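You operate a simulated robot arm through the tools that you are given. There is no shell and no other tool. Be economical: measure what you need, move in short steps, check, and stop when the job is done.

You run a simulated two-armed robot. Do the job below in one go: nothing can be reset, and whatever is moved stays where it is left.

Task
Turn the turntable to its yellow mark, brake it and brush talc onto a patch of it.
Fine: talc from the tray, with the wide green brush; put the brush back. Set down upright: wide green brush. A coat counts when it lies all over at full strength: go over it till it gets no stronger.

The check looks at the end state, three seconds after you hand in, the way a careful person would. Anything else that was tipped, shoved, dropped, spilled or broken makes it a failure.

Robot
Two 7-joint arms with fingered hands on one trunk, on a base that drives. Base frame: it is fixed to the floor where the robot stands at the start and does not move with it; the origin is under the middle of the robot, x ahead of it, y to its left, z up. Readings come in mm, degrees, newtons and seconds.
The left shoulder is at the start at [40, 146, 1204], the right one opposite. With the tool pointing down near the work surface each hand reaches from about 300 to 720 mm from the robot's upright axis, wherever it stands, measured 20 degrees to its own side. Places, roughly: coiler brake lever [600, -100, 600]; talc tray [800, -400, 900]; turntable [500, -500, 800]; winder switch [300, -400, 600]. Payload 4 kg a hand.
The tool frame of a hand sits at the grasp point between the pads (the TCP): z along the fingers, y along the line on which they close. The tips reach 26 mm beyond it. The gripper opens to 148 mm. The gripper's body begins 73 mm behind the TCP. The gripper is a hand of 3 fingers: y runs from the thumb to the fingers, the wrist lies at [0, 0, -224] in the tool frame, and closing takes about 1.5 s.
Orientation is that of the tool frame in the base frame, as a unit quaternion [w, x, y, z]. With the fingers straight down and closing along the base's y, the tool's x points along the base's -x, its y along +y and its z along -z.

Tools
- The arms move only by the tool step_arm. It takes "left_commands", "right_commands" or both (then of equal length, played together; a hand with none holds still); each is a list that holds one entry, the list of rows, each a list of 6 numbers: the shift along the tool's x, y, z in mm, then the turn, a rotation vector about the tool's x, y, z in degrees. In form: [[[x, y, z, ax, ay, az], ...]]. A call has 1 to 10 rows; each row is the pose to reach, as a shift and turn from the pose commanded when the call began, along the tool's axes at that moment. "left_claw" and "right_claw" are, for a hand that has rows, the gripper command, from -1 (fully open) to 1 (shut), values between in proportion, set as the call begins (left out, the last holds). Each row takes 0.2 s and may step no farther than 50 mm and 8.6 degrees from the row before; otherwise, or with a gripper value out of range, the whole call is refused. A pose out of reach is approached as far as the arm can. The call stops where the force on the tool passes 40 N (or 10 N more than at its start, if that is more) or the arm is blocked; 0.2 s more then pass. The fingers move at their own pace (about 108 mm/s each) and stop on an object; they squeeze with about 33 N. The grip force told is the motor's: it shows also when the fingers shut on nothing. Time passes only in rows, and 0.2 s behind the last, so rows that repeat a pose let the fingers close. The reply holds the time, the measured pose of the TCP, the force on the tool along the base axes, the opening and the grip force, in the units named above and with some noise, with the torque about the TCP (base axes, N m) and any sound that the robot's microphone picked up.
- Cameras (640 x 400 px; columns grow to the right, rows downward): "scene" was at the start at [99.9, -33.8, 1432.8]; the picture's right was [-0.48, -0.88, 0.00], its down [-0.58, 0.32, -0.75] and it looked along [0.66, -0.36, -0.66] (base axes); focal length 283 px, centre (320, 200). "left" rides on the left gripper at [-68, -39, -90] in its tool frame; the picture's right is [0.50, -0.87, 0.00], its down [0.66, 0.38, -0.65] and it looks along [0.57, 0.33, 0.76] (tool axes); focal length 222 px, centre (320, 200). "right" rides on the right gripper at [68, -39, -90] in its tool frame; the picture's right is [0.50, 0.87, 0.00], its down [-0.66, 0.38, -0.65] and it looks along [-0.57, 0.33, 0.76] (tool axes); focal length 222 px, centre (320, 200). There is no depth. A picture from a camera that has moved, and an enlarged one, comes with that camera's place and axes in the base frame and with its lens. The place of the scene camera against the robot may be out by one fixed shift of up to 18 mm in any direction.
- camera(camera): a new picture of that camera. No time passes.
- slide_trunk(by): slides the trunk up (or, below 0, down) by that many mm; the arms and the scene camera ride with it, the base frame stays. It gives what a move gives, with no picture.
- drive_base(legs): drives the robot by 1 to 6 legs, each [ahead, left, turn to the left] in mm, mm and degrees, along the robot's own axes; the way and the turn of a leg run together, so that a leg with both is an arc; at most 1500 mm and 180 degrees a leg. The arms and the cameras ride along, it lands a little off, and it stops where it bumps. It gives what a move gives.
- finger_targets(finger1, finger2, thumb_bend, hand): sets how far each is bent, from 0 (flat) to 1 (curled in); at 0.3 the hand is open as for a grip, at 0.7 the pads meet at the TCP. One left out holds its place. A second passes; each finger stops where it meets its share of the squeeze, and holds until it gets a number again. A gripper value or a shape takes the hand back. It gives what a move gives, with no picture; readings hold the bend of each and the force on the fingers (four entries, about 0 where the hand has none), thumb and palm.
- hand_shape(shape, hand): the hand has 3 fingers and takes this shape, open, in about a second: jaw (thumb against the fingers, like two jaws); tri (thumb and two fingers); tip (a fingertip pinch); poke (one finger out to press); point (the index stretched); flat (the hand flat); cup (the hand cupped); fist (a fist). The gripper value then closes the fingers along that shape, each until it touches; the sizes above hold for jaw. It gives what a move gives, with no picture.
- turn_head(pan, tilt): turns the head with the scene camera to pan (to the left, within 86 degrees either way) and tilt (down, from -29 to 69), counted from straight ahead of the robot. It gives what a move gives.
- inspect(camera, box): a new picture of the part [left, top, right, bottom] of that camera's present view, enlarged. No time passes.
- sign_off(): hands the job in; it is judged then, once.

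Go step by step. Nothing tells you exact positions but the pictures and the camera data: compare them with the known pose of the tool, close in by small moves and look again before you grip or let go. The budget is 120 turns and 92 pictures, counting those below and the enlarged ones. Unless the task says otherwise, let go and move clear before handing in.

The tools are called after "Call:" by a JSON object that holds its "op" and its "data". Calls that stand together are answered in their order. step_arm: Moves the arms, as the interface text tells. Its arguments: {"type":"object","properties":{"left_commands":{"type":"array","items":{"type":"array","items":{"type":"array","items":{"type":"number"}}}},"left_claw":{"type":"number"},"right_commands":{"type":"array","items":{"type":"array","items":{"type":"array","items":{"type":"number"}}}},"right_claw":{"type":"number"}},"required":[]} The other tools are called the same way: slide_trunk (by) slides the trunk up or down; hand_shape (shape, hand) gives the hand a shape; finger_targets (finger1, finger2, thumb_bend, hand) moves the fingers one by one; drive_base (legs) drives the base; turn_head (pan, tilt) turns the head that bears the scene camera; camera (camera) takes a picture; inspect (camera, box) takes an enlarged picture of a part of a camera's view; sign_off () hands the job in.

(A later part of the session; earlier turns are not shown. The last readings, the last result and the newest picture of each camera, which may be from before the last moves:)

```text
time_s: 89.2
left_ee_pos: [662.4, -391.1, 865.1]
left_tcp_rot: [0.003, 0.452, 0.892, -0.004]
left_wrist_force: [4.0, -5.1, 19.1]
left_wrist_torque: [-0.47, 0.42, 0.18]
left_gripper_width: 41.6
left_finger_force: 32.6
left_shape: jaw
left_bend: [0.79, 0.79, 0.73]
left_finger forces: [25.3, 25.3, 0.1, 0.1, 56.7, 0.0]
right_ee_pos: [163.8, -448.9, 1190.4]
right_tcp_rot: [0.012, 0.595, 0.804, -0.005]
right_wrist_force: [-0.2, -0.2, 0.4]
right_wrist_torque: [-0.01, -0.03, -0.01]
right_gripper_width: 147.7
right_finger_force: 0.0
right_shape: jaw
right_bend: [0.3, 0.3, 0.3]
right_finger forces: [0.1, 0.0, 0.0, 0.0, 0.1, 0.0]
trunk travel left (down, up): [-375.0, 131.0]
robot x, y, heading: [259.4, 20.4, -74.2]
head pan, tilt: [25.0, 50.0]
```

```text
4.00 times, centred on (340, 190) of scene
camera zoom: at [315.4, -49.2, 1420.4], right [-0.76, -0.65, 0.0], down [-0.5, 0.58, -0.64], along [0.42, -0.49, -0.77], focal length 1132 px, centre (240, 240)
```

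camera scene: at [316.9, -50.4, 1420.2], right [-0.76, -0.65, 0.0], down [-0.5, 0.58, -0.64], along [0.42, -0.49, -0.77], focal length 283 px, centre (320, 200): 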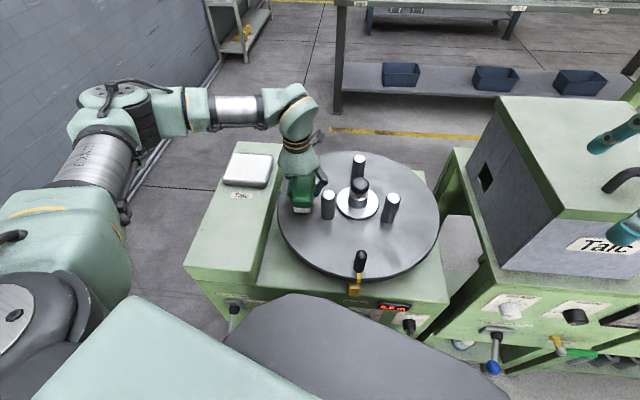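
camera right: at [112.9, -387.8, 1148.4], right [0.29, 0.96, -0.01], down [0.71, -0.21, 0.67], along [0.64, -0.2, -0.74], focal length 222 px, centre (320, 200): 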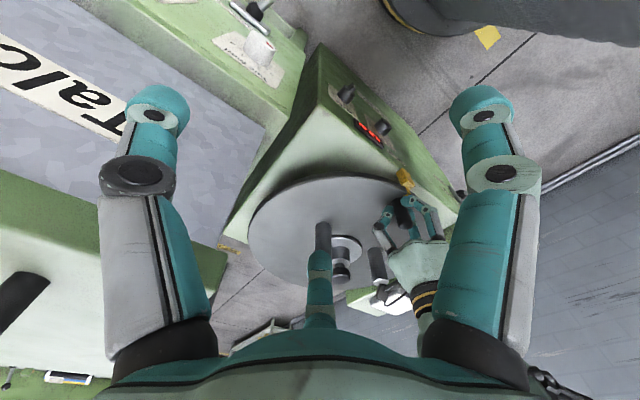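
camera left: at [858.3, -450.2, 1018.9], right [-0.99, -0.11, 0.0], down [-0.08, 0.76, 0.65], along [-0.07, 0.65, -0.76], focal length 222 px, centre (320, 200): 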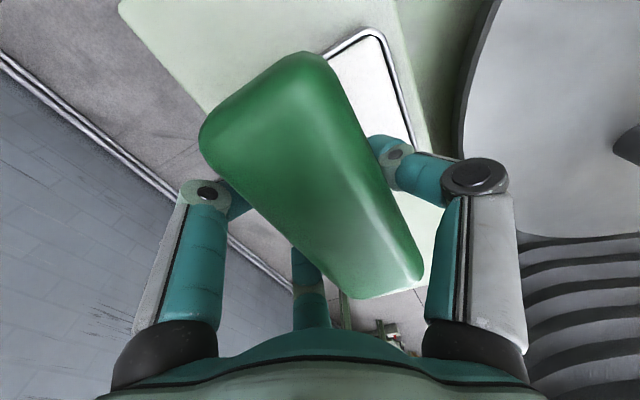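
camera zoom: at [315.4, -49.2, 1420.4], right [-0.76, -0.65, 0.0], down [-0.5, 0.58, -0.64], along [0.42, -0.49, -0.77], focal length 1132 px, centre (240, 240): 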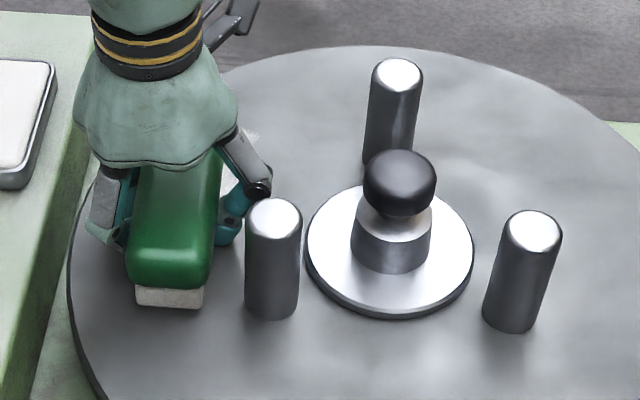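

White is showing behind the hand, so the talc is going on. I will make two more passes, slightly lighter.

Call:
{"op": "step_arm", "data": {"left_commands": [[[-9, 0, -1, 0, 0, 0], [-18, 0, -1, 0, 0, 0], [-27, 0, -1, 0, 0, 0], [-36, 0, -1, 0, 0, 0], [-45, 0, -1, 0, 0, 0], [-36, 0, -1, 0, 0, 0], [-27, 0, -1, 0, 0, 0], [-18, 0, -1, 0, 0, 0], [-9, 0, -1, 0, 0, 0], [0, 0, -1, 0, 0, 0]]]}}

Call:
{"op": "step_arm", "data": {"left_commands": [[[-9, 0, 0, 0, 0, 0], [-18, 0, 0, 0, 0, 0], [-27, 0, 0, 0, 0, 0], [-36, 0, 0, 0, 0, 0], [-45, 0, 0, 0, 0, 0], [-36, 0, 0, 0, 0, 0], [-27, 0, 0, 0, 0, 0], [-18, 0, 0, 0, 0, 0], [-9, 0, 0, 0, 0, 0], [0, 0, 0, 0, 0, 0]]]}}

Call:
{"op": "step_arm", "data": {"left_commands": [[[0, 0, -30, 0, 0, 0], [0, 0, -60, 0, 0, 0], [-20, 30, -80, 0, 0, 0], [-40, 75, -85, 0, 0, 0], [-60, 115, -85, 0, 0, 0]]]}}

Call:
{"op": "inspect", "data": {"camera": "scene", "box": [220, 130, 420, 255]}}

```text
time_s: 91.4
left_ee_pos: [663.7, -390.0, 866.2]
left_tcp_rot: [0.002, 0.452, 0.892, -0.004]
left_wrist_force: [2.2, -0.9, 9.6]
left_wrist_torque: [-0.23, 0.24, 0.09]
left_gripper_width: 41.4
left_finger_force: 32.9
left_shape: jaw
left_bend: [0.79, 0.79, 0.72]
left_finger forces: [25.2, 25.4, 0.0, 0.1, 47.9, 0.0]
right_ee_pos: [165.4, -448.3, 1188.9]
right_tcp_rot: [0.012, 0.595, 0.804, -0.005]
right_wrist_force: [-1.1, -0.2, 1.1]
right_wrist_torque: [0.0, 0.02, -0.03]
right_gripper_width: 147.8
right_finger_force: 0.1
right_shape: jaw
right_bend: [0.3, 0.3, 0.3]
right_finger forces: [0.0, 0.1, 0.0, 0.0, 0.0, 0.0]
trunk travel left (down, up): [-375.0, 131.0]
robot x, y, heading: [253.1, 22.3, -74.2]
head pan, tilt: [25.0, 50.0]
```

```text
time_s: 93.6
left_ee_pos: [662.4, -391.0, 865.4]
left_tcp_rot: [0.002, 0.452, 0.892, -0.005]
left_wrist_force: [1.4, -2.6, 6.2]
left_wrist_torque: [-0.15, 0.22, 0.08]
left_gripper_width: 41.0
left_finger_force: 33.2
left_shape: jaw
left_bend: [0.79, 0.79, 0.72]
left_finger forces: [25.0, 25.2, 0.0, 0.1, 44.7, 0.0]
right_ee_pos: [165.9, -449.2, 1190.9]
right_tcp_rot: [0.013, 0.595, 0.804, -0.004]
right_wrist_force: [-0.4, 0.3, 0.4]
right_wrist_torque: [-0.01, -0.01, 0.01]
right_gripper_width: 147.7
right_finger_force: 0.0
right_shape: jaw
right_bend: [0.3, 0.3, 0.3]
right_finger forces: [0.0, 0.0, 0.0, 0.0, 0.1, 0.0]
trunk travel left (down, up): [-375.0, 131.0]
robot x, y, heading: [254.9, 21.3, -74.5]
head pan, tilt: [25.0, 50.0]
```

```text
time_s: 94.8
left_ee_pos: [792.3, -371.8, 949.8]
left_tcp_rot: [0.001, 0.451, 0.892, -0.004]
left_wrist_force: [0.4, -0.1, -0.7]
left_wrist_torque: [-0.04, -0.03, 0.01]
left_gripper_width: 40.9
left_finger_force: 32.3
left_shape: jaw
left_bend: [0.79, 0.79, 0.72]
left_finger forces: [25.2, 25.6, 0.0, 0.0, 37.2, 0.0]
right_ee_pos: [166.8, -449.7, 1189.7]
right_tcp_rot: [0.012, 0.594, 0.804, -0.005]
right_wrist_force: [0.3, 0.4, 1.1]
right_wrist_torque: [0.0, 0.01, -0.01]
right_gripper_width: 147.9
right_finger_force: 0.0
right_shape: jaw
right_bend: [0.3, 0.3, 0.3]
right_finger forces: [0.0, 0.0, 0.0, 0.1, 0.1, 0.1]
trunk travel left (down, up): [-375.0, 131.0]
robot x, y, heading: [255.7, 22.1, -74.1]
head pan, tilt: [25.0, 50.0]
```

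```text
3.20 times, centred on (320, 192) of scene
camera zoom: at [317.3, -50.3, 1420.2], right [-0.76, -0.65, 0.0], down [-0.5, 0.58, -0.64], along [0.42, -0.49, -0.77], focal length 905 px, centre (320, 224)
```

zoom: 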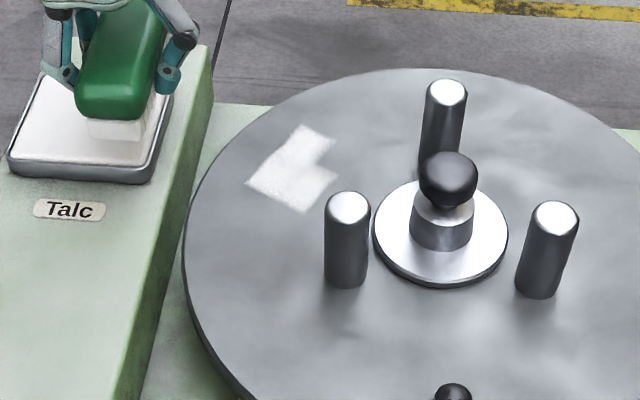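

Talc has taken on part of a fixed rectangular patch, which seems to span roughly x 645–715 and y −420 to −535. I will reload in the tray, then come back with the brush turned along the patch.

Call:
{"op": "step_arm", "data": {"left_commands": [[[-16, 22, 0, 0, 0, 0], [-32, 44.5, 15, 0, 0, 0], [-32, 44.5, 40, 0, 0, 0], [-32, 44.5, 54, 0, 0, 0], [-32, 44.5, 58, 0, 0, 0], [-32, 44.5, 58, 0, 0, 0]]]}}

Call:
{"op": "step_arm", "data": {"left_commands": [[[0, 0, -28, 0, 0, 0], [0, 0, -55, 0, 0, 0], [2, -40, -55, 0, 0, 7.2], [3, -80, -55, 0, 0, 14.4], [4, -120, -55, 0, 0, 21.6], [5, -160, -55, 0, 0, 28.8], [7, -200, -55, 0, 0, 36]]]}}

Call:
{"op": "inspect", "data": {"camera": "scene", "box": [220, 130, 420, 255]}}

```text
time_s: 96.2
left_ee_pos: [847.0, -370.9, 891.5]
left_tcp_rot: [0.002, 0.452, 0.892, -0.004]
left_wrist_force: [0.9, 1.0, 1.7]
left_wrist_torque: [-0.06, 0.07, 0.03]
left_gripper_width: 40.5
left_finger_force: 32.8
left_shape: jaw
left_bend: [0.79, 0.79, 0.72]
left_finger forces: [26.0, 26.5, 0.0, 0.0, 40.4, 0.0]
right_ee_pos: [165.6, -449.5, 1189.8]
right_tcp_rot: [0.013, 0.594, 0.804, -0.005]
right_wrist_force: [0.3, -0.2, -0.3]
right_wrist_torque: [-0.01, -0.02, 0.01]
right_gripper_width: 147.8
right_finger_force: 0.2
right_shape: jaw
right_bend: [0.3, 0.3, 0.3]
right_finger forces: [0.0, 0.1, 0.0, 0.1, 0.1, 0.1]
trunk travel left (down, up): [-375.0, 131.0]
robot x, y, heading: [254.9, 20.6, -74.3]
head pan, tilt: [25.0, 50.0]
```

```text
time_s: 97.8
left_ee_pos: [677.4, -482.2, 947.8]
left_tcp_rot: [0.002, 0.706, 0.708, -0.002]
left_wrist_force: [0.4, 0.3, -1.4]
left_wrist_torque: [-0.03, 0.02, 0.01]
left_gripper_width: 40.5
left_finger_force: 32.8
left_shape: jaw
left_bend: [0.79, 0.79, 0.72]
left_finger forces: [26.2, 26.9, 0.0, 0.0, 36.9, 0.1]
right_ee_pos: [163.7, -450.2, 1190.0]
right_tcp_rot: [0.013, 0.595, 0.804, -0.003]
right_wrist_force: [-0.4, 0.0, 0.8]
right_wrist_torque: [0.03, -0.04, 0.02]
right_gripper_width: 147.9
right_finger_force: 0.1
right_shape: jaw
right_bend: [0.3, 0.3, 0.3]
right_finger forces: [0.0, 0.0, 0.1, 0.0, 0.0, 0.1]
trunk travel left (down, up): [-375.0, 131.0]
robot x, y, heading: [255.8, 19.2, -74.2]
head pan, tilt: [25.0, 50.0]
```

```text
3.20 times, centred on (320, 192) of scene
camera zoom: at [315.0, -51.9, 1420.2], right [-0.76, -0.65, 0.0], down [-0.5, 0.58, -0.64], along [0.42, -0.49, -0.77], focal length 905 px, centre (320, 224)
```

zoom: 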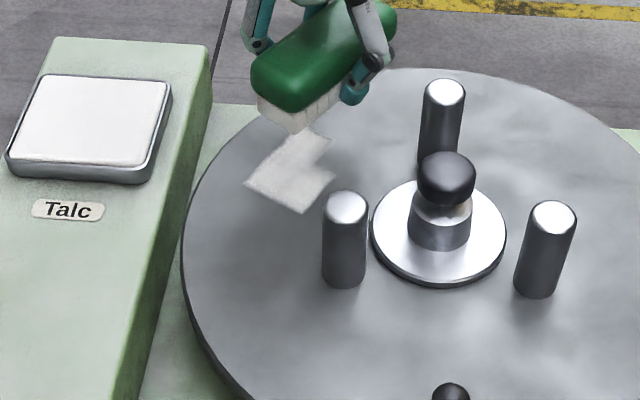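

The brush now lies along the patch. I will lower it to the disc at the patch centre.

Call:
{"op": "step_arm", "data": {"left_commands": [[[0, 0, 40, 0, 0, 0], [0, 0, 70, 0, 0, 0], [0, 0, 79, 0, 0, 0], [0, 0, 83, 0, 0, 0]]]}}

Call:
{"op": "step_arm", "data": {"left_commands": [[[8, 0, 0, 0, 0, 0], [15, -8, 0, 0, 0, 0], [8, -16, 0, 0, 0, 0], [0, -18, 0, 0, 0, 0], [-8, -18, 0, 0, 0, 0], [-16, -18, 0, 0, 0, 0], [-8, -18, 0, 0, 0, 0], [0, -18, 0, 0, 0, 0], [8, -18, 0, 0, 0, 0], [15, -18, 0, 0, 0, 0]]]}}

```text
time_s: 98.8
left_ee_pos: [678.0, -482.0, 866.6]
left_tcp_rot: [0.003, 0.705, 0.71, -0.004]
left_wrist_force: [1.3, 1.2, 8.1]
left_wrist_torque: [0.08, 0.31, -0.03]
left_gripper_width: 40.6
left_finger_force: 32.9
left_shape: jaw
left_bend: [0.79, 0.79, 0.72]
left_finger forces: [26.9, 27.9, 0.1, 0.1, 47.1, 0.0]
right_ee_pos: [165.7, -448.7, 1190.7]
right_tcp_rot: [0.012, 0.595, 0.804, -0.005]
right_wrist_force: [0.4, -0.1, -0.5]
right_wrist_torque: [-0.02, 0.02, -0.02]
right_gripper_width: 148.0
right_finger_force: 0.0
right_shape: jaw
right_bend: [0.3, 0.3, 0.3]
right_finger forces: [0.1, 0.1, 0.0, 0.1, 0.0, 0.0]
trunk travel left (down, up): [-375.0, 131.0]
robot x, y, heading: [256.6, 18.3, -74.5]
head pan, tilt: [25.0, 50.0]
```

```text
time_s: 101.0
left_ee_pos: [661.7, -468.0, 868.4]
left_tcp_rot: [0.003, 0.705, 0.709, -0.003]
left_wrist_force: [-0.6, -4.1, 12.2]
left_wrist_torque: [-0.1, 0.41, 0.17]
left_gripper_width: 40.6
left_finger_force: 32.7
left_shape: jaw
left_bend: [0.79, 0.79, 0.72]
left_finger forces: [27.9, 29.1, 0.0, 0.1, 52.2, 0.0]
right_ee_pos: [164.4, -449.3, 1189.9]
right_tcp_rot: [0.012, 0.595, 0.804, -0.004]
right_wrist_force: [0.5, 0.0, -0.4]
right_wrist_torque: [-0.02, -0.02, 0.0]
right_gripper_width: 148.2
right_finger_force: 0.2
right_shape: jaw
right_bend: [0.3, 0.3, 0.3]
right_finger forces: [0.0, 0.0, 0.1, 0.0, 0.0, 0.0]
trunk travel left (down, up): [-375.0, 131.0]
robot x, y, heading: [252.9, 21.1, -74.4]
head pan, tilt: [25.0, 50.0]
```

Contact is steady. I will go over the inner, middle and outer bands in turn.

Call:
{"op": "step_arm", "data": {"left_commands": [[[-8, 0, 0, 0, 0, 0], [-16, 0, 0, 0, 0, 0], [-24, 0, 0, 0, 0, 0], [-32, 4, 0, 0, 0, 0], [-32, 12, 0, 0, 0, 0], [-32, 20, 0, 0, 0, 0], [-24, 20, 0, 0, 0, 0], [-16, 20, 0, 0, 0, 0], [-8, 20, 0, 0, 0, 0], [0, 20, 0, 0, 0, 0]]]}}

Call:
{"op": "step_arm", "data": {"left_commands": [[[0, 8, 0, 0, 0, 0], [0, 18, 0, 0, 0, 0], [-8, 18, 0, 0, 0, 0], [-16, 18, 0, 0, 0, 0], [-24, 18, 0, 0, 0, 0], [-32, 18, 0, 0, 0, 0], [-24, 18, 0, 0, 0, 0], [-16, 18, 0, 0, 0, 0], [-8, 18, 0, 0, 0, 0], [0, 18, 0, 0, 0, 0]]]}}

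Call:
{"op": "step_arm", "data": {"left_commands": [[[-16, -8, 0, 0, 0, 0], [-16, -18, 0, 0, 0, 0], [-16, -28, 0, 0, 0, 0], [-16, -38, 0, 0, 0, 0], [-16, -28, 0, 0, 0, 0], [-16, -18, 0, 0, 0, 0], [-16, -8, 0, 0, 0, 0], [-16, 0, 0, 0, 0, 0], [-16, 0, -40, 0, 0, 0], [-16, 0, -82, 0, 0, 0]]]}}

Call:
{"op": "step_arm", "data": {"left_commands": [[[-2, 40, 0, 0, 0, -7.2], [-4, 80, 0, 0, 0, -14.4], [-10, 115, 0, 0, 0, -21.6], [20, 140, 0, 0, 0, -28.8], [40, 160, 0, 0, 0, -36]]]}}

Call:
{"op": "inspect", "data": {"camera": "scene", "box": [220, 130, 420, 255]}}

```text
time_s: 103.2
left_ee_pos: [681.6, -467.1, 866.2]
left_tcp_rot: [0.004, 0.706, 0.708, -0.003]
left_wrist_force: [0.1, -6.5, 17.9]
left_wrist_torque: [-0.09, 0.62, 0.22]
left_gripper_width: 40.5
left_finger_force: 32.5
left_shape: jaw
left_bend: [0.79, 0.79, 0.71]
left_finger forces: [29.4, 30.9, 0.0, 0.1, 59.7, 0.0]
right_ee_pos: [164.6, -449.1, 1190.6]
right_tcp_rot: [0.013, 0.594, 0.804, -0.006]
right_wrist_force: [0.0, 0.0, 0.9]
right_wrist_torque: [0.02, 0.0, 0.01]
right_gripper_width: 147.7
right_finger_force: 0.0
right_shape: jaw
right_bend: [0.3, 0.3, 0.3]
right_finger forces: [0.0, 0.0, 0.0, 0.0, 0.0, 0.0]
trunk travel left (down, up): [-375.0, 131.0]
robot x, y, heading: [256.9, 20.7, -74.2]
head pan, tilt: [25.0, 50.0]
```

```text
time_s: 105.4
left_ee_pos: [699.1, -466.9, 865.9]
left_tcp_rot: [0.004, 0.705, 0.71, -0.003]
left_wrist_force: [-0.3, -6.4, 20.4]
left_wrist_torque: [-0.12, 0.65, 0.23]
left_gripper_width: 40.5
left_finger_force: 33.2
left_shape: jaw
left_bend: [0.79, 0.79, 0.71]
left_finger forces: [30.5, 32.4, 0.0, 0.0, 61.0, 0.1]
right_ee_pos: [164.3, -449.3, 1190.8]
right_tcp_rot: [0.014, 0.595, 0.804, -0.004]
right_wrist_force: [0.0, -0.5, -0.3]
right_wrist_torque: [-0.03, 0.01, 0.04]
right_gripper_width: 147.6
right_finger_force: 0.1
right_shape: jaw
right_bend: [0.3, 0.3, 0.3]
right_finger forces: [0.0, 0.1, 0.0, 0.0, 0.1, 0.0]
trunk travel left (down, up): [-375.0, 131.0]
robot x, y, heading: [257.2, 20.1, -74.2]
head pan, tilt: [25.0, 50.0]
```

```text
time_s: 107.6
left_ee_pos: [699.7, -481.4, 946.9]
left_tcp_rot: [0.003, 0.705, 0.709, -0.002]
left_wrist_force: [-0.3, 0.6, -0.8]
left_wrist_torque: [-0.03, -0.01, -0.03]
left_gripper_width: 39.9
left_finger_force: 33.0
left_shape: jaw
left_bend: [0.79, 0.79, 0.7]
left_finger forces: [28.6, 30.5, 0.0, 0.0, 36.5, 0.2]
right_ee_pos: [163.9, -449.0, 1190.4]
right_tcp_rot: [0.012, 0.595, 0.804, -0.006]
right_wrist_force: [-0.3, -0.5, -0.9]
right_wrist_torque: [0.0, -0.04, -0.01]
right_gripper_width: 147.7
right_finger_force: 0.1
right_shape: jaw
right_bend: [0.3, 0.3, 0.3]
right_finger forces: [0.0, 0.0, 0.0, 0.0, 0.0, 0.0]
trunk travel left (down, up): [-375.0, 131.0]
robot x, y, heading: [256.1, 18.9, -74.4]
head pan, tilt: [25.0, 50.0]
```

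```text
time_s: 108.8
left_ee_pos: [861.2, -441.7, 945.3]
left_tcp_rot: [0.001, 0.451, 0.892, -0.004]
left_wrist_force: [-0.3, 1.2, -1.1]
left_wrist_torque: [-0.01, 0.0, -0.01]
left_gripper_width: 40.1
left_finger_force: 32.6
left_shape: jaw
left_bend: [0.79, 0.79, 0.7]
left_finger forces: [28.9, 30.7, 0.1, 0.0, 36.3, 0.1]
right_ee_pos: [166.5, -448.3, 1191.2]
right_tcp_rot: [0.012, 0.595, 0.804, -0.005]
right_wrist_force: [0.1, 0.1, -0.8]
right_wrist_torque: [0.0, 0.02, -0.03]
right_gripper_width: 148.0
right_finger_force: 0.1
right_shape: jaw
right_bend: [0.3, 0.3, 0.3]
right_finger forces: [0.0, 0.0, 0.1, 0.1, 0.0, 0.1]
trunk travel left (down, up): [-375.0, 131.0]
robot x, y, heading: [251.3, 20.6, -74.4]
head pan, tilt: [25.0, 50.0]
```

```text
3.20 times, centred on (320, 192) of scene
camera zoom: at [317.4, -49.5, 1420.3], right [-0.76, -0.65, 0.0], down [-0.5, 0.58, -0.64], along [0.42, -0.49, -0.77], focal length 905 px, centre (320, 224)
```

zoom: 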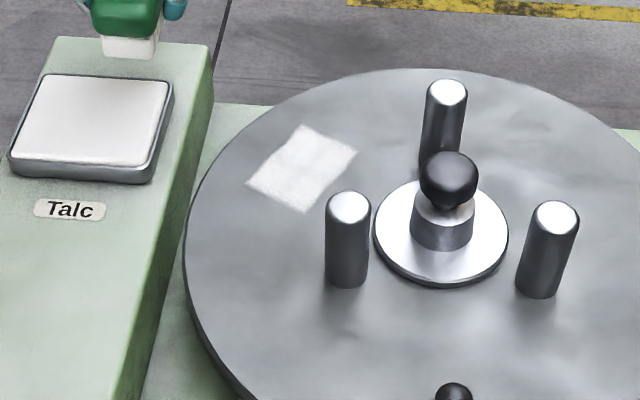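

The patch is now a full rectangle. I will zoom in to judge how even the coat is.

Call:
{"op": "inspect", "data": {"camera": "scene", "box": [290, 162, 338, 202]}}

```text
10.00 times, centred on (314, 182) of scene
camera zoom: at [317.4, -49.5, 1420.3], right [-0.76, -0.65, 0.0], down [-0.5, 0.58, -0.64], along [0.42, -0.49, -0.77], focal length 2829 px, centre (380, 380)
```

zoom: 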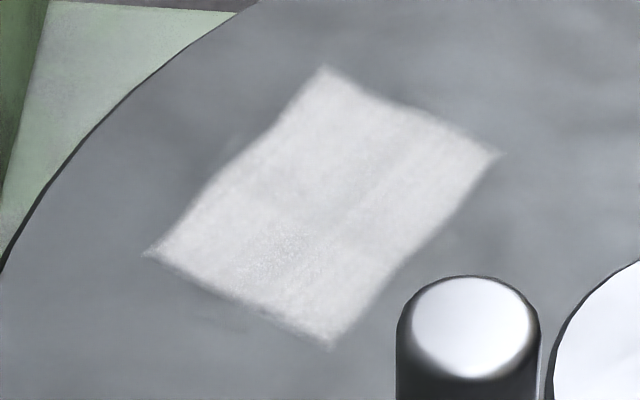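

The coat is nearly even, with a little mottling. I will reload and go over the whole patch again.

Call:
{"op": "step_arm", "data": {"left_commands": [[[33, 15, 0, 0, 0, 0], [65, 30, 0, 0, 0, 0], [65, 31, 30, 0, 0, 0], [65, 31, 48, 0, 0, 0], [65, 31, 55, 0, 0, 0], [65, 31, 55, 0, 0, 0]]]}}

Call:
{"op": "step_arm", "data": {"left_commands": [[[0, 0, -28, 0, 0, 0], [0, 0, -55, 0, 0, 0], [2, -40, -55, 0, 0, 7.2], [3, -80, -55, 0, 0, 14.4], [4, -120, -55, 0, 0, 21.6], [5, -160, -55, 0, 0, 28.8], [7, -200, -55, 0, 0, 36]]]}}

Call:
{"op": "step_arm", "data": {"left_commands": [[[0, 0, 40, 0, 0, 0], [0, 0, 70, 0, 0, 0], [0, 0, 79, 0, 0, 0], [0, 0, 82, 0, 0, 0]]]}}

```text
time_s: 110.2
left_ee_pos: [848.0, -371.1, 892.7]
left_tcp_rot: [0.002, 0.451, 0.893, -0.005]
left_wrist_force: [1.4, 1.1, 5.4]
left_wrist_torque: [-0.12, 0.11, 0.03]
left_gripper_width: 40.3
left_finger_force: 32.9
left_shape: jaw
left_bend: [0.79, 0.79, 0.7]
left_finger forces: [29.8, 32.0, 0.1, 0.0, 44.3, 0.0]
right_ee_pos: [165.7, -450.0, 1189.9]
right_tcp_rot: [0.012, 0.594, 0.804, -0.006]
right_wrist_force: [-0.3, -0.9, 0.1]
right_wrist_torque: [-0.01, 0.0, 0.0]
right_gripper_width: 148.0
right_finger_force: 0.1
right_shape: jaw
right_bend: [0.3, 0.3, 0.3]
right_finger forces: [0.0, 0.1, 0.0, 0.0, 0.0, 0.0]
trunk travel left (down, up): [-375.0, 131.0]
robot x, y, heading: [252.4, 19.4, -74.6]
head pan, tilt: [25.0, 50.0]
```

```text
time_s: 111.8
left_ee_pos: [679.2, -483.1, 944.7]
left_tcp_rot: [0.002, 0.706, 0.708, -0.002]
left_wrist_force: [-0.3, 0.4, -1.2]
left_wrist_torque: [-0.02, 0.01, 0.0]
left_gripper_width: 39.8
left_finger_force: 33.3
left_shape: jaw
left_bend: [0.79, 0.79, 0.7]
left_finger forces: [29.0, 31.3, 0.1, 0.0, 36.1, 0.0]
right_ee_pos: [165.5, -450.3, 1188.4]
right_tcp_rot: [0.012, 0.595, 0.804, -0.004]
right_wrist_force: [0.0, -0.3, -0.6]
right_wrist_torque: [0.02, -0.02, -0.02]
right_gripper_width: 147.7
right_finger_force: 0.0
right_shape: jaw
right_bend: [0.3, 0.3, 0.3]
right_finger forces: [0.1, 0.0, 0.1, 0.0, 0.0, 0.0]
trunk travel left (down, up): [-375.0, 131.0]
robot x, y, heading: [252.5, 19.9, -74.4]
head pan, tilt: [25.0, 50.0]
```

```text
time_s: 112.8
left_ee_pos: [680.8, -483.9, 866.8]
left_tcp_rot: [0.003, 0.705, 0.709, -0.003]
left_wrist_force: [0.4, 1.5, 6.8]
left_wrist_torque: [0.04, 0.26, -0.07]
left_gripper_width: 39.9
left_finger_force: 33.3
left_shape: jaw
left_bend: [0.79, 0.79, 0.7]
left_finger forces: [29.5, 32.0, 0.0, 0.0, 44.7, 0.0]
right_ee_pos: [164.4, -448.3, 1190.4]
right_tcp_rot: [0.012, 0.595, 0.804, -0.005]
right_wrist_force: [0.4, -0.7, -0.4]
right_wrist_torque: [-0.01, 0.0, 0.0]
right_gripper_width: 148.1
right_finger_force: 0.1
right_shape: jaw
right_bend: [0.3, 0.3, 0.3]
right_finger forces: [0.0, 0.0, 0.1, 0.1, 0.0, 0.0]
trunk travel left (down, up): [-375.0, 131.0]
robot x, y, heading: [254.0, 19.7, -74.4]
head pan, tilt: [25.0, 50.0]
```

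The brush is reloaded and on the patch. I will sweep across and along all the bands.

Call:
{"op": "step_arm", "data": {"left_commands": [[[0, -9, 0, 0, 0, 0], [0, -18, 0, 0, 0, 0], [0, -25, 0, 0, 0, 0], [14, -20, 0, 0, 0, 0], [14, -10, 0, 0, 0, 0], [14, 0, 0, 0, 0, 0], [14, 10, 0, 0, 0, 0], [14, 18, 0, 0, 0, 0], [5, 18, 0, 0, 0, 0], [-5, 18, 0, 0, 0, 0]]]}}

Call:
{"op": "step_arm", "data": {"left_commands": [[[-10, 0, 0, 0, 0, 0], [-10, -10, 0, 0, 0, 0], [-10, -20, 0, 0, 0, 0], [-10, -30, 0, 0, 0, 0], [-10, -40, 0, 0, 0, 0], [0, -40, 0, 0, 0, 0], [10, -40, 0, 0, 0, 0], [10, -30, 0, 0, 0, 0], [10, -20, 0, 0, 0, 0], [10, -10, 0, 0, 0, 0]]]}}

Call:
{"op": "step_arm", "data": {"left_commands": [[[0, 10, 0, 0, 0, 0], [-10, 10, 0, 0, 0, 0], [-20, 10, 0, 0, 0, 0], [-20, 0, 0, 0, 0, 0], [-20, -10, 0, 0, 0, 0], [-20, -20, 0, 0, 0, 0], [-20, -28, 0, 0, 0, 0], [-10, -15, 0, 0, 0, 0], [-10, -5, -30, 0, 0, 0], [-10, 0, -75, 0, 0, 0]]]}}

Call:
{"op": "step_arm", "data": {"left_commands": [[[-2, 40, 0, 0, 0, -7.2], [-4, 80, 0, 0, 0, -14.4], [20, 115, 0, 0, 0, -21.6], [45, 150, 0, 0, 0, -28.8], [80, 168, 0, 0, 0, -36]]]}}

Call:
{"op": "inspect", "data": {"camera": "scene", "box": [290, 162, 338, 202]}}

```text
time_s: 115.0
left_ee_pos: [699.3, -489.3, 865.6]
left_tcp_rot: [0.003, 0.705, 0.709, -0.002]
left_wrist_force: [0.0, 3.6, 11.4]
left_wrist_torque: [0.12, 0.4, -0.15]
left_gripper_width: 40.1
left_finger_force: 33.3
left_shape: jaw
left_bend: [0.79, 0.79, 0.7]
left_finger forces: [30.7, 33.3, 0.0, 0.0, 50.7, 0.0]
right_ee_pos: [164.9, -448.0, 1190.1]
right_tcp_rot: [0.012, 0.595, 0.804, -0.005]
right_wrist_force: [-0.9, 0.2, 0.8]
right_wrist_torque: [0.03, 0.0, 0.01]
right_gripper_width: 148.0
right_finger_force: 0.2
right_shape: jaw
right_bend: [0.3, 0.3, 0.3]
right_finger forces: [0.0, 0.0, 0.0, 0.1, 0.1, 0.1]
trunk travel left (down, up): [-375.0, 131.0]
robot x, y, heading: [257.8, 19.9, -74.4]
head pan, tilt: [25.0, 50.0]
```

```text
time_s: 117.2
left_ee_pos: [687.3, -478.6, 866.7]
left_tcp_rot: [0.004, 0.706, 0.708, -0.003]
left_wrist_force: [-5.6, 0.4, 14.8]
left_wrist_torque: [0.01, 0.84, 0.01]
left_gripper_width: 40.5
left_finger_force: 33.6
left_shape: jaw
left_bend: [0.79, 0.79, 0.7]
left_finger forces: [29.0, 31.8, 0.0, 0.1, 53.7, 0.0]
right_ee_pos: [163.2, -446.5, 1192.5]
right_tcp_rot: [0.014, 0.595, 0.804, -0.005]
right_wrist_force: [-0.9, 0.1, 0.3]
right_wrist_torque: [-0.01, -0.01, 0.01]
right_gripper_width: 147.6
right_finger_force: 0.0
right_shape: jaw
right_bend: [0.3, 0.3, 0.3]
right_finger forces: [0.1, 0.0, 0.1, 0.0, 0.0, 0.1]
trunk travel left (down, up): [-375.0, 131.0]
robot x, y, heading: [254.5, 21.5, -74.1]
head pan, tilt: [25.0, 50.0]
```

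```text
time_s: 119.4
left_ee_pos: [687.4, -489.4, 940.7]
left_tcp_rot: [0.003, 0.706, 0.709, -0.001]
left_wrist_force: [-0.8, -0.2, -0.5]
left_wrist_torque: [-0.03, -0.03, 0.0]
left_gripper_width: 39.6
left_finger_force: 33.2
left_shape: jaw
left_bend: [0.79, 0.79, 0.7]
left_finger forces: [29.7, 32.8, 0.1, 0.1, 36.2, 0.1]
right_ee_pos: [164.1, -449.0, 1190.3]
right_tcp_rot: [0.012, 0.595, 0.804, -0.005]
right_wrist_force: [0.2, 0.1, -0.1]
right_wrist_torque: [-0.01, -0.01, -0.01]
right_gripper_width: 148.2
right_finger_force: 0.0
right_shape: jaw
right_bend: [0.3, 0.3, 0.3]
right_finger forces: [0.0, 0.0, 0.0, 0.0, 0.0, 0.0]
trunk travel left (down, up): [-375.0, 131.0]
robot x, y, heading: [251.7, 18.3, -74.0]
head pan, tilt: [25.0, 50.0]
```

```text
time_s: 120.6
left_ee_pos: [857.2, -407.7, 939.7]
left_tcp_rot: [0.002, 0.451, 0.892, -0.005]
left_wrist_force: [-1.0, 0.6, -0.8]
left_wrist_torque: [-0.03, 0.02, -0.02]
left_gripper_width: 39.9
left_finger_force: 33.7
left_shape: jaw
left_bend: [0.79, 0.79, 0.7]
left_finger forces: [29.6, 32.8, 0.0, 0.1, 36.2, 0.0]
right_ee_pos: [167.1, -449.1, 1191.1]
right_tcp_rot: [0.012, 0.594, 0.804, -0.006]
right_wrist_force: [-0.1, 0.2, -0.4]
right_wrist_torque: [0.0, -0.01, 0.0]
right_gripper_width: 147.8
right_finger_force: 0.1
right_shape: jaw
right_bend: [0.3, 0.3, 0.3]
right_finger forces: [0.0, 0.0, 0.1, 0.0, 0.0, 0.1]
trunk travel left (down, up): [-375.0, 131.0]
robot x, y, heading: [254.4, 19.2, -74.3]
head pan, tilt: [25.0, 50.0]
```

```text
10.00 times, centred on (314, 182) of scene
camera zoom: at [317.4, -48.9, 1420.3], right [-0.76, -0.65, 0.0], down [-0.5, 0.58, -0.64], along [0.42, -0.49, -0.77], focal length 2829 px, centre (380, 380)
```

zoom: 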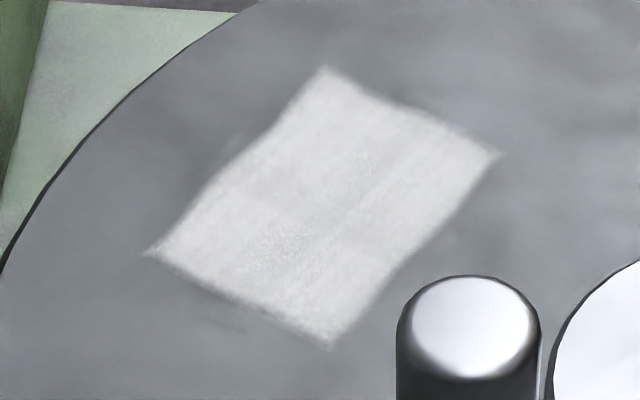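

This is almost the same as before, a touch brighter at the far end. I will do one more reload and pass to confirm it no longer changes.

Call:
{"op": "step_arm", "data": {"left_commands": [[[18, 7, 0, 0, 0, 0], [36, 14, 0, 0, 0, 0], [36, 14, 30, 0, 0, 0], [36, 14, 44, 0, 0, 0], [36, 14, 49, 0, 0, 0], [36, 14, 49, 0, 0, 0]]]}}

Call:
{"op": "step_arm", "data": {"left_commands": [[[0, 0, -28, 0, 0, 0], [0, 0, -55, 0, 0, 0], [2, -40, -55, 0, 0, 7.2], [3, -80, -55, 0, 0, 14.4], [4, -120, -55, 0, 0, 21.6], [5, -160, -55, 0, 0, 28.8], [7, -200, -55, 0, 0, 36]]]}}

Call:
{"op": "step_arm", "data": {"left_commands": [[[0, 0, 40, 0, 0, 0], [0, 0, 70, 0, 0, 0], [0, 0, 79, 0, 0, 0], [0, 0, 82, 0, 0, 0]]]}}

Call:
{"op": "step_arm", "data": {"left_commands": [[[0, -9, 0, 0, 0, 0], [0, -18, 0, 0, 0, 0], [0, -25, 0, 0, 0, 0], [14, -20, 0, 0, 0, 0], [14, -10, 0, 0, 0, 0], [14, 0, 0, 0, 0, 0], [14, 10, 0, 0, 0, 0], [14, 18, 0, 0, 0, 0], [5, 18, 0, 0, 0, 0], [-5, 18, 0, 0, 0, 0]]]}}

Call:
{"op": "step_arm", "data": {"left_commands": [[[-10, 0, 0, 0, 0, 0], [-10, -10, 0, 0, 0, 0], [-10, -20, 0, 0, 0, 0], [-10, -30, 0, 0, 0, 0], [-10, -40, 0, 0, 0, 0], [0, -40, 0, 0, 0, 0], [10, -40, 0, 0, 0, 0], [10, -30, 0, 0, 0, 0], [10, -20, 0, 0, 0, 0], [10, -10, 0, 0, 0, 0]]]}}

Call:
{"op": "step_arm", "data": {"left_commands": [[[0, 10, 0, 0, 0, 0], [-10, 10, 0, 0, 0, 0], [-20, 10, 0, 0, 0, 0], [-20, 0, 0, 0, 0, 0], [-20, -10, 0, 0, 0, 0], [-20, -20, 0, 0, 0, 0], [-20, -28, 0, 0, 0, 0], [-10, -15, 0, 0, 0, 0], [-10, -5, -30, 0, 0, 0], [-10, 0, -75, 0, 0, 0]]]}}

Call:
{"op": "step_arm", "data": {"left_commands": [[[-2, 40, 0, 0, 0, -7.2], [-4, 80, 0, 0, 0, -14.4], [20, 115, 0, 0, 0, -21.6], [45, 150, 0, 0, 0, -28.8], [80, 168, 0, 0, 0, -36]]]}}

Call:
{"op": "inspect", "data": {"camera": "scene", "box": [290, 162, 338, 202]}}

```text
time_s: 122.0
left_ee_pos: [846.1, -370.1, 893.3]
left_tcp_rot: [0.002, 0.451, 0.892, -0.004]
left_wrist_force: [1.3, 0.0, 6.9]
left_wrist_torque: [-0.13, 0.18, 0.04]
left_gripper_width: 39.8
left_finger_force: 33.4
left_shape: jaw
left_bend: [0.79, 0.79, 0.7]
left_finger forces: [30.3, 33.6, 0.1, 0.0, 45.2, 0.0]
right_ee_pos: [165.6, -449.1, 1191.1]
right_tcp_rot: [0.013, 0.595, 0.804, -0.005]
right_wrist_force: [-0.1, 0.0, 0.3]
right_wrist_torque: [0.0, -0.02, 0.02]
right_gripper_width: 147.8
right_finger_force: 0.1
right_shape: jaw
right_bend: [0.3, 0.3, 0.3]
right_finger forces: [0.0, 0.0, 0.0, 0.0, 0.0, 0.0]
trunk travel left (down, up): [-375.0, 131.0]
robot x, y, heading: [254.8, 21.8, -74.3]
head pan, tilt: [25.0, 50.0]
```

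```text
time_s: 123.6
left_ee_pos: [680.8, -487.6, 946.8]
left_tcp_rot: [0.002, 0.705, 0.709, -0.002]
left_wrist_force: [0.1, -0.3, -1.8]
left_wrist_torque: [-0.02, -0.03, 0.01]
left_gripper_width: 39.6
left_finger_force: 33.0
left_shape: jaw
left_bend: [0.79, 0.79, 0.7]
left_finger forces: [29.6, 32.8, 0.1, 0.0, 36.0, 0.1]
right_ee_pos: [165.1, -450.7, 1188.5]
right_tcp_rot: [0.012, 0.595, 0.803, -0.004]
right_wrist_force: [0.4, -0.3, -0.2]
right_wrist_torque: [0.01, 0.0, -0.02]
right_gripper_width: 148.0
right_finger_force: 0.0
right_shape: jaw
right_bend: [0.3, 0.3, 0.3]
right_finger forces: [0.1, 0.0, 0.0, 0.0, 0.0, 0.0]
trunk travel left (down, up): [-375.0, 131.0]
robot x, y, heading: [253.8, 21.5, -74.5]
head pan, tilt: [25.0, 50.0]
```

```text
time_s: 124.6
left_ee_pos: [681.0, -484.7, 866.6]
left_tcp_rot: [0.004, 0.705, 0.709, -0.003]
left_wrist_force: [1.2, 0.7, 12.8]
left_wrist_torque: [0.05, 0.47, -0.05]
left_gripper_width: 40.0
left_finger_force: 33.5
left_shape: jaw
left_bend: [0.79, 0.79, 0.7]
left_finger forces: [30.4, 34.1, 0.0, 0.0, 51.3, 0.0]
right_ee_pos: [165.3, -449.0, 1191.7]
right_tcp_rot: [0.014, 0.595, 0.803, -0.005]
right_wrist_force: [0.0, -0.4, -0.4]
right_wrist_torque: [0.02, 0.0, 0.03]
right_gripper_width: 147.9
right_finger_force: 0.1
right_shape: jaw
right_bend: [0.3, 0.3, 0.3]
right_finger forces: [0.0, 0.1, 0.0, 0.1, 0.0, 0.0]
trunk travel left (down, up): [-375.0, 131.0]
robot x, y, heading: [254.7, 20.3, -74.4]
head pan, tilt: [25.0, 50.0]
```

```text
time_s: 126.8
left_ee_pos: [700.6, -487.3, 866.6]
left_tcp_rot: [0.006, 0.705, 0.709, -0.003]
left_wrist_force: [1.4, 7.3, 22.4]
left_wrist_torque: [0.23, 0.9, -0.24]
left_gripper_width: 40.7
left_finger_force: 33.1
left_shape: jaw
left_bend: [0.79, 0.79, 0.7]
left_finger forces: [32.5, 32.0, 0.1, 0.0, 63.6, 0.0]
right_ee_pos: [164.6, -447.2, 1191.5]
right_tcp_rot: [0.014, 0.595, 0.804, -0.005]
right_wrist_force: [-0.4, -0.3, -1.1]
right_wrist_torque: [-0.05, 0.01, 0.02]
right_gripper_width: 147.9
right_finger_force: 0.0
right_shape: jaw
right_bend: [0.3, 0.3, 0.3]
right_finger forces: [0.0, 0.0, 0.0, 0.1, 0.0, 0.1]
trunk travel left (down, up): [-375.0, 131.0]
robot x, y, heading: [251.8, 20.1, -74.5]
head pan, tilt: [25.0, 50.0]
```

```text
time_s: 129.0
left_ee_pos: [685.8, -477.5, 866.5]
left_tcp_rot: [0.003, 0.705, 0.709, -0.003]
left_wrist_force: [-8.5, -0.4, 24.9]
left_wrist_torque: [0.05, 1.22, 0.06]
left_gripper_width: 41.3
left_finger_force: 33.0
left_shape: jaw
left_bend: [0.79, 0.79, 0.7]
left_finger forces: [0.0, 0.0, 0.1, 0.0, 60.9, 0.0]
right_ee_pos: [162.2, -447.1, 1191.2]
right_tcp_rot: [0.014, 0.595, 0.804, -0.005]
right_wrist_force: [0.3, 0.0, 0.4]
right_wrist_torque: [0.01, -0.03, -0.02]
right_gripper_width: 147.9
right_finger_force: 0.0
right_shape: jaw
right_bend: [0.3, 0.3, 0.3]
right_finger forces: [0.0, 0.1, 0.0, 0.2, 0.0, 0.1]
trunk travel left (down, up): [-375.0, 131.0]
robot x, y, heading: [254.2, 19.5, -74.1]
head pan, tilt: [25.0, 50.0]
```

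```text
time_s: 131.2
left_ee_pos: [688.7, -487.2, 937.6]
left_tcp_rot: [0.002, 0.705, 0.71, 0.0]
left_wrist_force: [0.0, 0.3, -1.7]
left_wrist_torque: [0.0, -0.03, -0.01]
left_gripper_width: 39.9
left_finger_force: 32.9
left_shape: jaw
left_bend: [0.79, 0.79, 0.7]
left_finger forces: [0.0, 0.0, 0.0, 0.0, 35.7, 0.0]
right_ee_pos: [164.7, -448.4, 1190.3]
right_tcp_rot: [0.013, 0.595, 0.804, -0.005]
right_wrist_force: [0.4, 0.0, -0.1]
right_wrist_torque: [0.02, -0.02, 0.0]
right_gripper_width: 147.7
right_finger_force: 0.1
right_shape: jaw
right_bend: [0.3, 0.3, 0.3]
right_finger forces: [0.0, 0.0, 0.0, 0.0, 0.0, 0.1]
trunk travel left (down, up): [-375.0, 131.0]
robot x, y, heading: [256.3, 21.7, -74.2]
head pan, tilt: [25.0, 50.0]
```

```text
time_s: 132.4
left_ee_pos: [857.7, -406.4, 938.2]
left_tcp_rot: [0.0, 0.451, 0.893, -0.004]
left_wrist_force: [-0.7, 0.0, -0.9]
left_wrist_torque: [-0.02, 0.0, 0.0]
left_gripper_width: 39.8
left_finger_force: 32.7
left_shape: jaw
left_bend: [0.79, 0.79, 0.7]
left_finger forces: [0.0, 0.0, 0.0, 0.0, 35.7, 0.1]
right_ee_pos: [166.1, -448.1, 1191.3]
right_tcp_rot: [0.012, 0.595, 0.804, -0.005]
right_wrist_force: [-0.5, 0.0, -0.1]
right_wrist_torque: [0.0, 0.05, 0.01]
right_gripper_width: 148.0
right_finger_force: 0.1
right_shape: jaw
right_bend: [0.3, 0.3, 0.3]
right_finger forces: [0.0, 0.0, 0.1, 0.1, 0.1, 0.0]
trunk travel left (down, up): [-375.0, 131.0]
robot x, y, heading: [255.3, 24.9, -74.4]
head pan, tilt: [25.0, 50.0]
```

```text
10.00 times, centred on (314, 182) of scene
camera zoom: at [317.4, -49.0, 1420.3], right [-0.76, -0.65, 0.0], down [-0.5, 0.58, -0.64], along [0.42, -0.49, -0.77], focal length 2829 px, centre (380, 380)
```

zoom: 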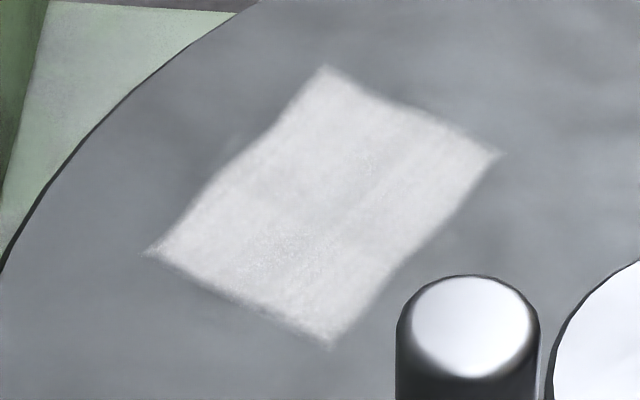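

The coat no longer changes, so it is at full strength. The finger forces read oddly, so I will check that the brush is still held and how it sits.

Call:
{"op": "camera", "data": {"camera": "left"}}

Call:
{"op": "inspect", "data": {"camera": "scene", "box": [170, 90, 330, 190]}}

```text
11 pictures are left
camera left: at [866.9, -484.7, 1028.9], right [-0.99, -0.11, 0.0], down [-0.08, 0.76, 0.65], along [-0.07, 0.64, -0.76], focal length 222 px, centre (320, 200)
```

left: 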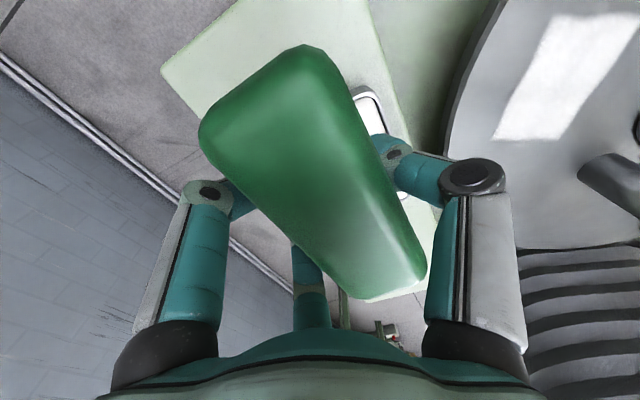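

```text
4.00 times, centred on (250, 140) of scene
camera zoom: at [317.4, -49.0, 1420.3], right [-0.76, -0.65, 0.0], down [-0.5, 0.58, -0.64], along [0.42, -0.49, -0.77], focal length 1132 px, centre (600, 440)
```

zoom: 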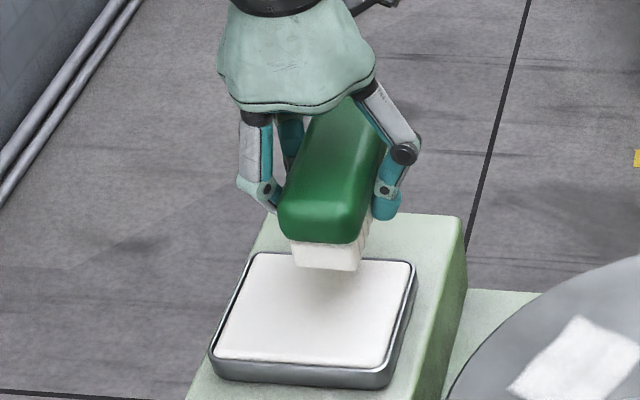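

The brush is still held and level. I will carry it back along the ledge to its original spot and lower it to just above the surface.

Call:
{"op": "step_arm", "data": {"left_commands": [[[45, 5, 0, 0, 0, 0], [90, 10, 0, 0, 0, 0], [135, 14, 0, 0, 0, 0], [180, 14, 0, 0, 0, 0], [225, 14, 0, 0, 0, 0], [234, 14, 0, 0, 0, 0], [234, 14, 30, 0, 0, 0], [234, 14, 55, 0, 0, 0], [234, 14, 62, 0, 0, 0]]]}}

Call:
{"op": "step_arm", "data": {"left_commands": [[[0, 0, 2, 0, 0, 0], [0, 0, 4, 0, 0, 0]]]}}

```text
time_s: 134.4
left_ee_pos: [729.7, -210.9, 875.5]
left_tcp_rot: [0.002, 0.451, 0.892, -0.004]
left_wrist_force: [0.7, 0.2, -0.9]
left_wrist_torque: [0.0, -0.02, 0.03]
left_gripper_width: 39.9
left_finger_force: 32.7
left_shape: jaw
left_bend: [0.79, 0.79, 0.7]
left_finger forces: [0.1, 0.0, 0.1, 0.1, 35.6, 0.0]
right_ee_pos: [165.8, -449.0, 1189.9]
right_tcp_rot: [0.013, 0.595, 0.804, -0.005]
right_wrist_force: [0.2, -0.4, 0.7]
right_wrist_torque: [-0.03, 0.02, -0.02]
right_gripper_width: 148.1
right_finger_force: 0.0
right_shape: jaw
right_bend: [0.3, 0.3, 0.3]
right_finger forces: [0.1, 0.0, 0.1, 0.1, 0.0, 0.0]
trunk travel left (down, up): [-375.0, 131.0]
robot x, y, heading: [255.8, 23.6, -74.4]
head pan, tilt: [25.0, 50.0]
```

```text
time_s: 135.0
left_ee_pos: [729.6, -212.0, 870.8]
left_tcp_rot: [0.001, 0.451, 0.892, -0.004]
left_wrist_force: [-0.1, -0.4, -1.1]
left_wrist_torque: [0.01, 0.01, -0.01]
left_gripper_width: 39.6
left_finger_force: 32.6
left_shape: jaw
left_bend: [0.79, 0.79, 0.7]
left_finger forces: [0.1, 0.1, 0.0, 0.0, 35.5, 0.0]
right_ee_pos: [165.5, -448.5, 1189.9]
right_tcp_rot: [0.013, 0.595, 0.804, -0.005]
right_wrist_force: [-0.7, -0.1, 0.5]
right_wrist_torque: [-0.03, -0.02, -0.01]
right_gripper_width: 147.8
right_finger_force: 0.0
right_shape: jaw
right_bend: [0.3, 0.3, 0.3]
right_finger forces: [0.0, 0.0, 0.1, 0.1, 0.0, 0.0]
trunk travel left (down, up): [-375.0, 131.0]
robot x, y, heading: [255.1, 21.6, -74.5]
head pan, tilt: [25.0, 50.0]
```

No contact yet. I will lower a little more.

Call:
{"op": "step_arm", "data": {"left_commands": [[[0, 0, 2, 0, 0, 0], [0, 0, 3, 0, 0, 0]]]}}

Call:
{"op": "step_arm", "data": {"left_commands": [[[0, 0, 2, 0, 0, 0], [0, 0, 3, 0, 0, 0]]]}}

```text
time_s: 135.6
left_ee_pos: [731.5, -211.3, 867.9]
left_tcp_rot: [0.002, 0.452, 0.892, -0.003]
left_wrist_force: [0.2, 0.0, -1.0]
left_wrist_torque: [0.01, -0.03, -0.02]
left_gripper_width: 39.7
left_finger_force: 33.1
left_shape: jaw
left_bend: [0.79, 0.79, 0.7]
left_finger forces: [0.1, 0.0, 0.0, 0.0, 35.5, 0.1]
right_ee_pos: [165.4, -448.4, 1189.5]
right_tcp_rot: [0.013, 0.594, 0.804, -0.005]
right_wrist_force: [0.8, -0.5, 0.1]
right_wrist_torque: [0.0, 0.01, 0.02]
right_gripper_width: 147.7
right_finger_force: 0.0
right_shape: jaw
right_bend: [0.3, 0.3, 0.3]
right_finger forces: [0.0, 0.1, 0.0, 0.0, 0.0, 0.1]
trunk travel left (down, up): [-375.0, 131.0]
robot x, y, heading: [253.5, 23.2, -74.5]
head pan, tilt: [25.0, 50.0]
```

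```text
time_s: 136.2
left_ee_pos: [730.3, -211.9, 867.5]
left_tcp_rot: [0.003, 0.452, 0.892, -0.005]
left_wrist_force: [0.8, 1.7, 11.9]
left_wrist_torque: [-0.24, 0.35, -0.02]
left_gripper_width: 40.0
left_finger_force: 33.2
left_shape: jaw
left_bend: [0.79, 0.79, 0.7]
left_finger forces: [0.0, 0.0, 0.0, 0.1, 48.5, 0.0]
right_ee_pos: [165.5, -448.3, 1190.8]
right_tcp_rot: [0.013, 0.595, 0.804, -0.006]
right_wrist_force: [0.7, -1.0, 0.6]
right_wrist_torque: [-0.02, -0.01, -0.01]
right_gripper_width: 147.9
right_finger_force: 0.0
right_shape: jaw
right_bend: [0.3, 0.3, 0.3]
right_finger forces: [0.1, 0.1, 0.0, 0.0, 0.0, 0.0]
trunk travel left (down, up): [-375.0, 131.0]
robot x, y, heading: [256.2, 20.9, -74.4]
head pan, tilt: [25.0, 50.0]
```

The brush rests on the ledge. I will open the hand, then rise straight up.

Call:
{"op": "step_arm", "data": {"left_commands": [[[0, 0, -1, 0, 0, 0], [0, 0, -1, 0, 0, 0], [0, 0, -1, 0, 0, 0], [0, 0, -1, 0, 0, 0], [0, 0, -1, 0, 0, 0], [0, 0, -1, 0, 0, 0]]], "left_claw": -1}}

Call:
{"op": "step_arm", "data": {"left_commands": [[[0, 0, -20, 0, 0, 0], [0, 0, -50, 0, 0, 0], [0, 0, -90, 0, 0, 0], [0, 0, -130, 0, 0, 0], [20, 0, -160, 0, 0, 0], [60, 0, -180, 0, 0, 0]]]}}

Call:
{"op": "camera", "data": {"camera": "scene"}}

Call:
{"op": "inspect", "data": {"camera": "scene", "box": [180, 140, 440, 320]}}

```text
time_s: 136.8
left_ee_pos: [731.9, -216.4, 868.8]
left_tcp_rot: [0.006, 0.453, 0.891, -0.008]
left_wrist_force: [0.2, 0.2, -0.1]
left_wrist_torque: [0.0, 0.0, 0.0]
left_gripper_width: 147.8
left_finger_force: 0.0
left_shape: jaw
left_bend: [0.3, 0.3, 0.3]
left_finger forces: [0.0, 0.1, 0.1, 0.1, 0.0, 0.1]
right_ee_pos: [166.0, -451.8, 1189.0]
right_tcp_rot: [0.012, 0.595, 0.803, -0.004]
right_wrist_force: [0.2, -0.2, 0.5]
right_wrist_torque: [0.03, 0.04, 0.02]
right_gripper_width: 148.2
right_finger_force: 0.1
right_shape: jaw
right_bend: [0.3, 0.3, 0.3]
right_finger forces: [0.0, 0.1, 0.0, 0.0, 0.0, 0.1]
trunk travel left (down, up): [-375.0, 131.0]
robot x, y, heading: [254.0, 20.0, -74.2]
head pan, tilt: [25.0, 50.0]
stopped in row 3 (left hand): the force on the tool passed its limit at 44 N (the readings are from after the stop); the commanded pose is now the measured one
```

```text
time_s: 138.2
left_ee_pos: [694.3, -163.0, 1047.6]
left_tcp_rot: [0.007, 0.452, 0.892, -0.01]
left_wrist_force: [-0.4, -0.2, 0.4]
left_wrist_torque: [-0.01, -0.04, 0.01]
left_gripper_width: 147.5
left_finger_force: 0.0
left_shape: jaw
left_bend: [0.3, 0.3, 0.3]
left_finger forces: [0.0, 0.0, 0.0, 0.0, 0.0, 0.0]
right_ee_pos: [166.2, -447.3, 1189.6]
right_tcp_rot: [0.013, 0.596, 0.803, -0.006]
right_wrist_force: [-0.3, 0.7, 0.8]
right_wrist_torque: [-0.03, -0.03, -0.02]
right_gripper_width: 148.1
right_finger_force: 0.1
right_shape: jaw
right_bend: [0.3, 0.3, 0.3]
right_finger forces: [0.0, 0.0, 0.0, 0.0, 0.1, 0.0]
trunk travel left (down, up): [-375.0, 131.0]
robot x, y, heading: [253.9, 22.6, -74.2]
head pan, tilt: [25.0, 50.0]
```

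```text
9 pictures are left
camera scene: at [315.7, -48.8, 1420.4], right [-0.76, -0.65, 0.0], down [-0.5, 0.58, -0.64], along [0.42, -0.49, -0.77], focal length 283 px, centre (320, 200)
```

scene: 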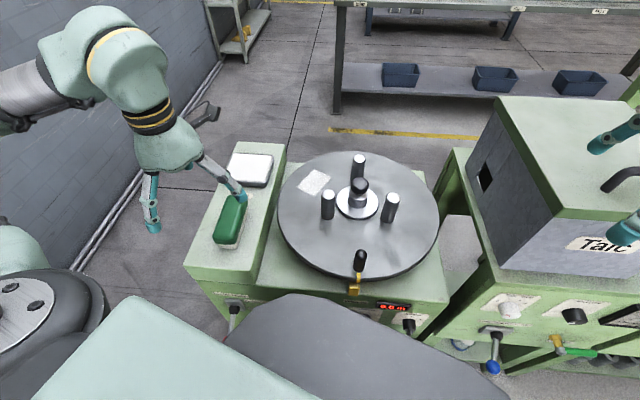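

```text
2.22 times, centred on (310, 230) of scene
camera zoom: at [315.7, -48.8, 1420.4], right [-0.76, -0.65, 0.0], down [-0.5, 0.58, -0.64], along [0.42, -0.49, -0.77], focal length 629 px, centre (342, 133)
```

zoom: 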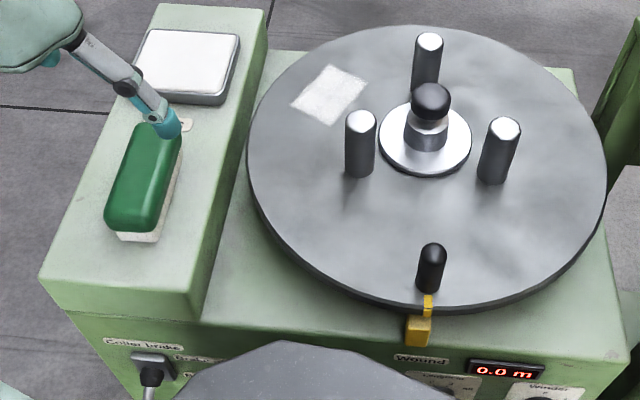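

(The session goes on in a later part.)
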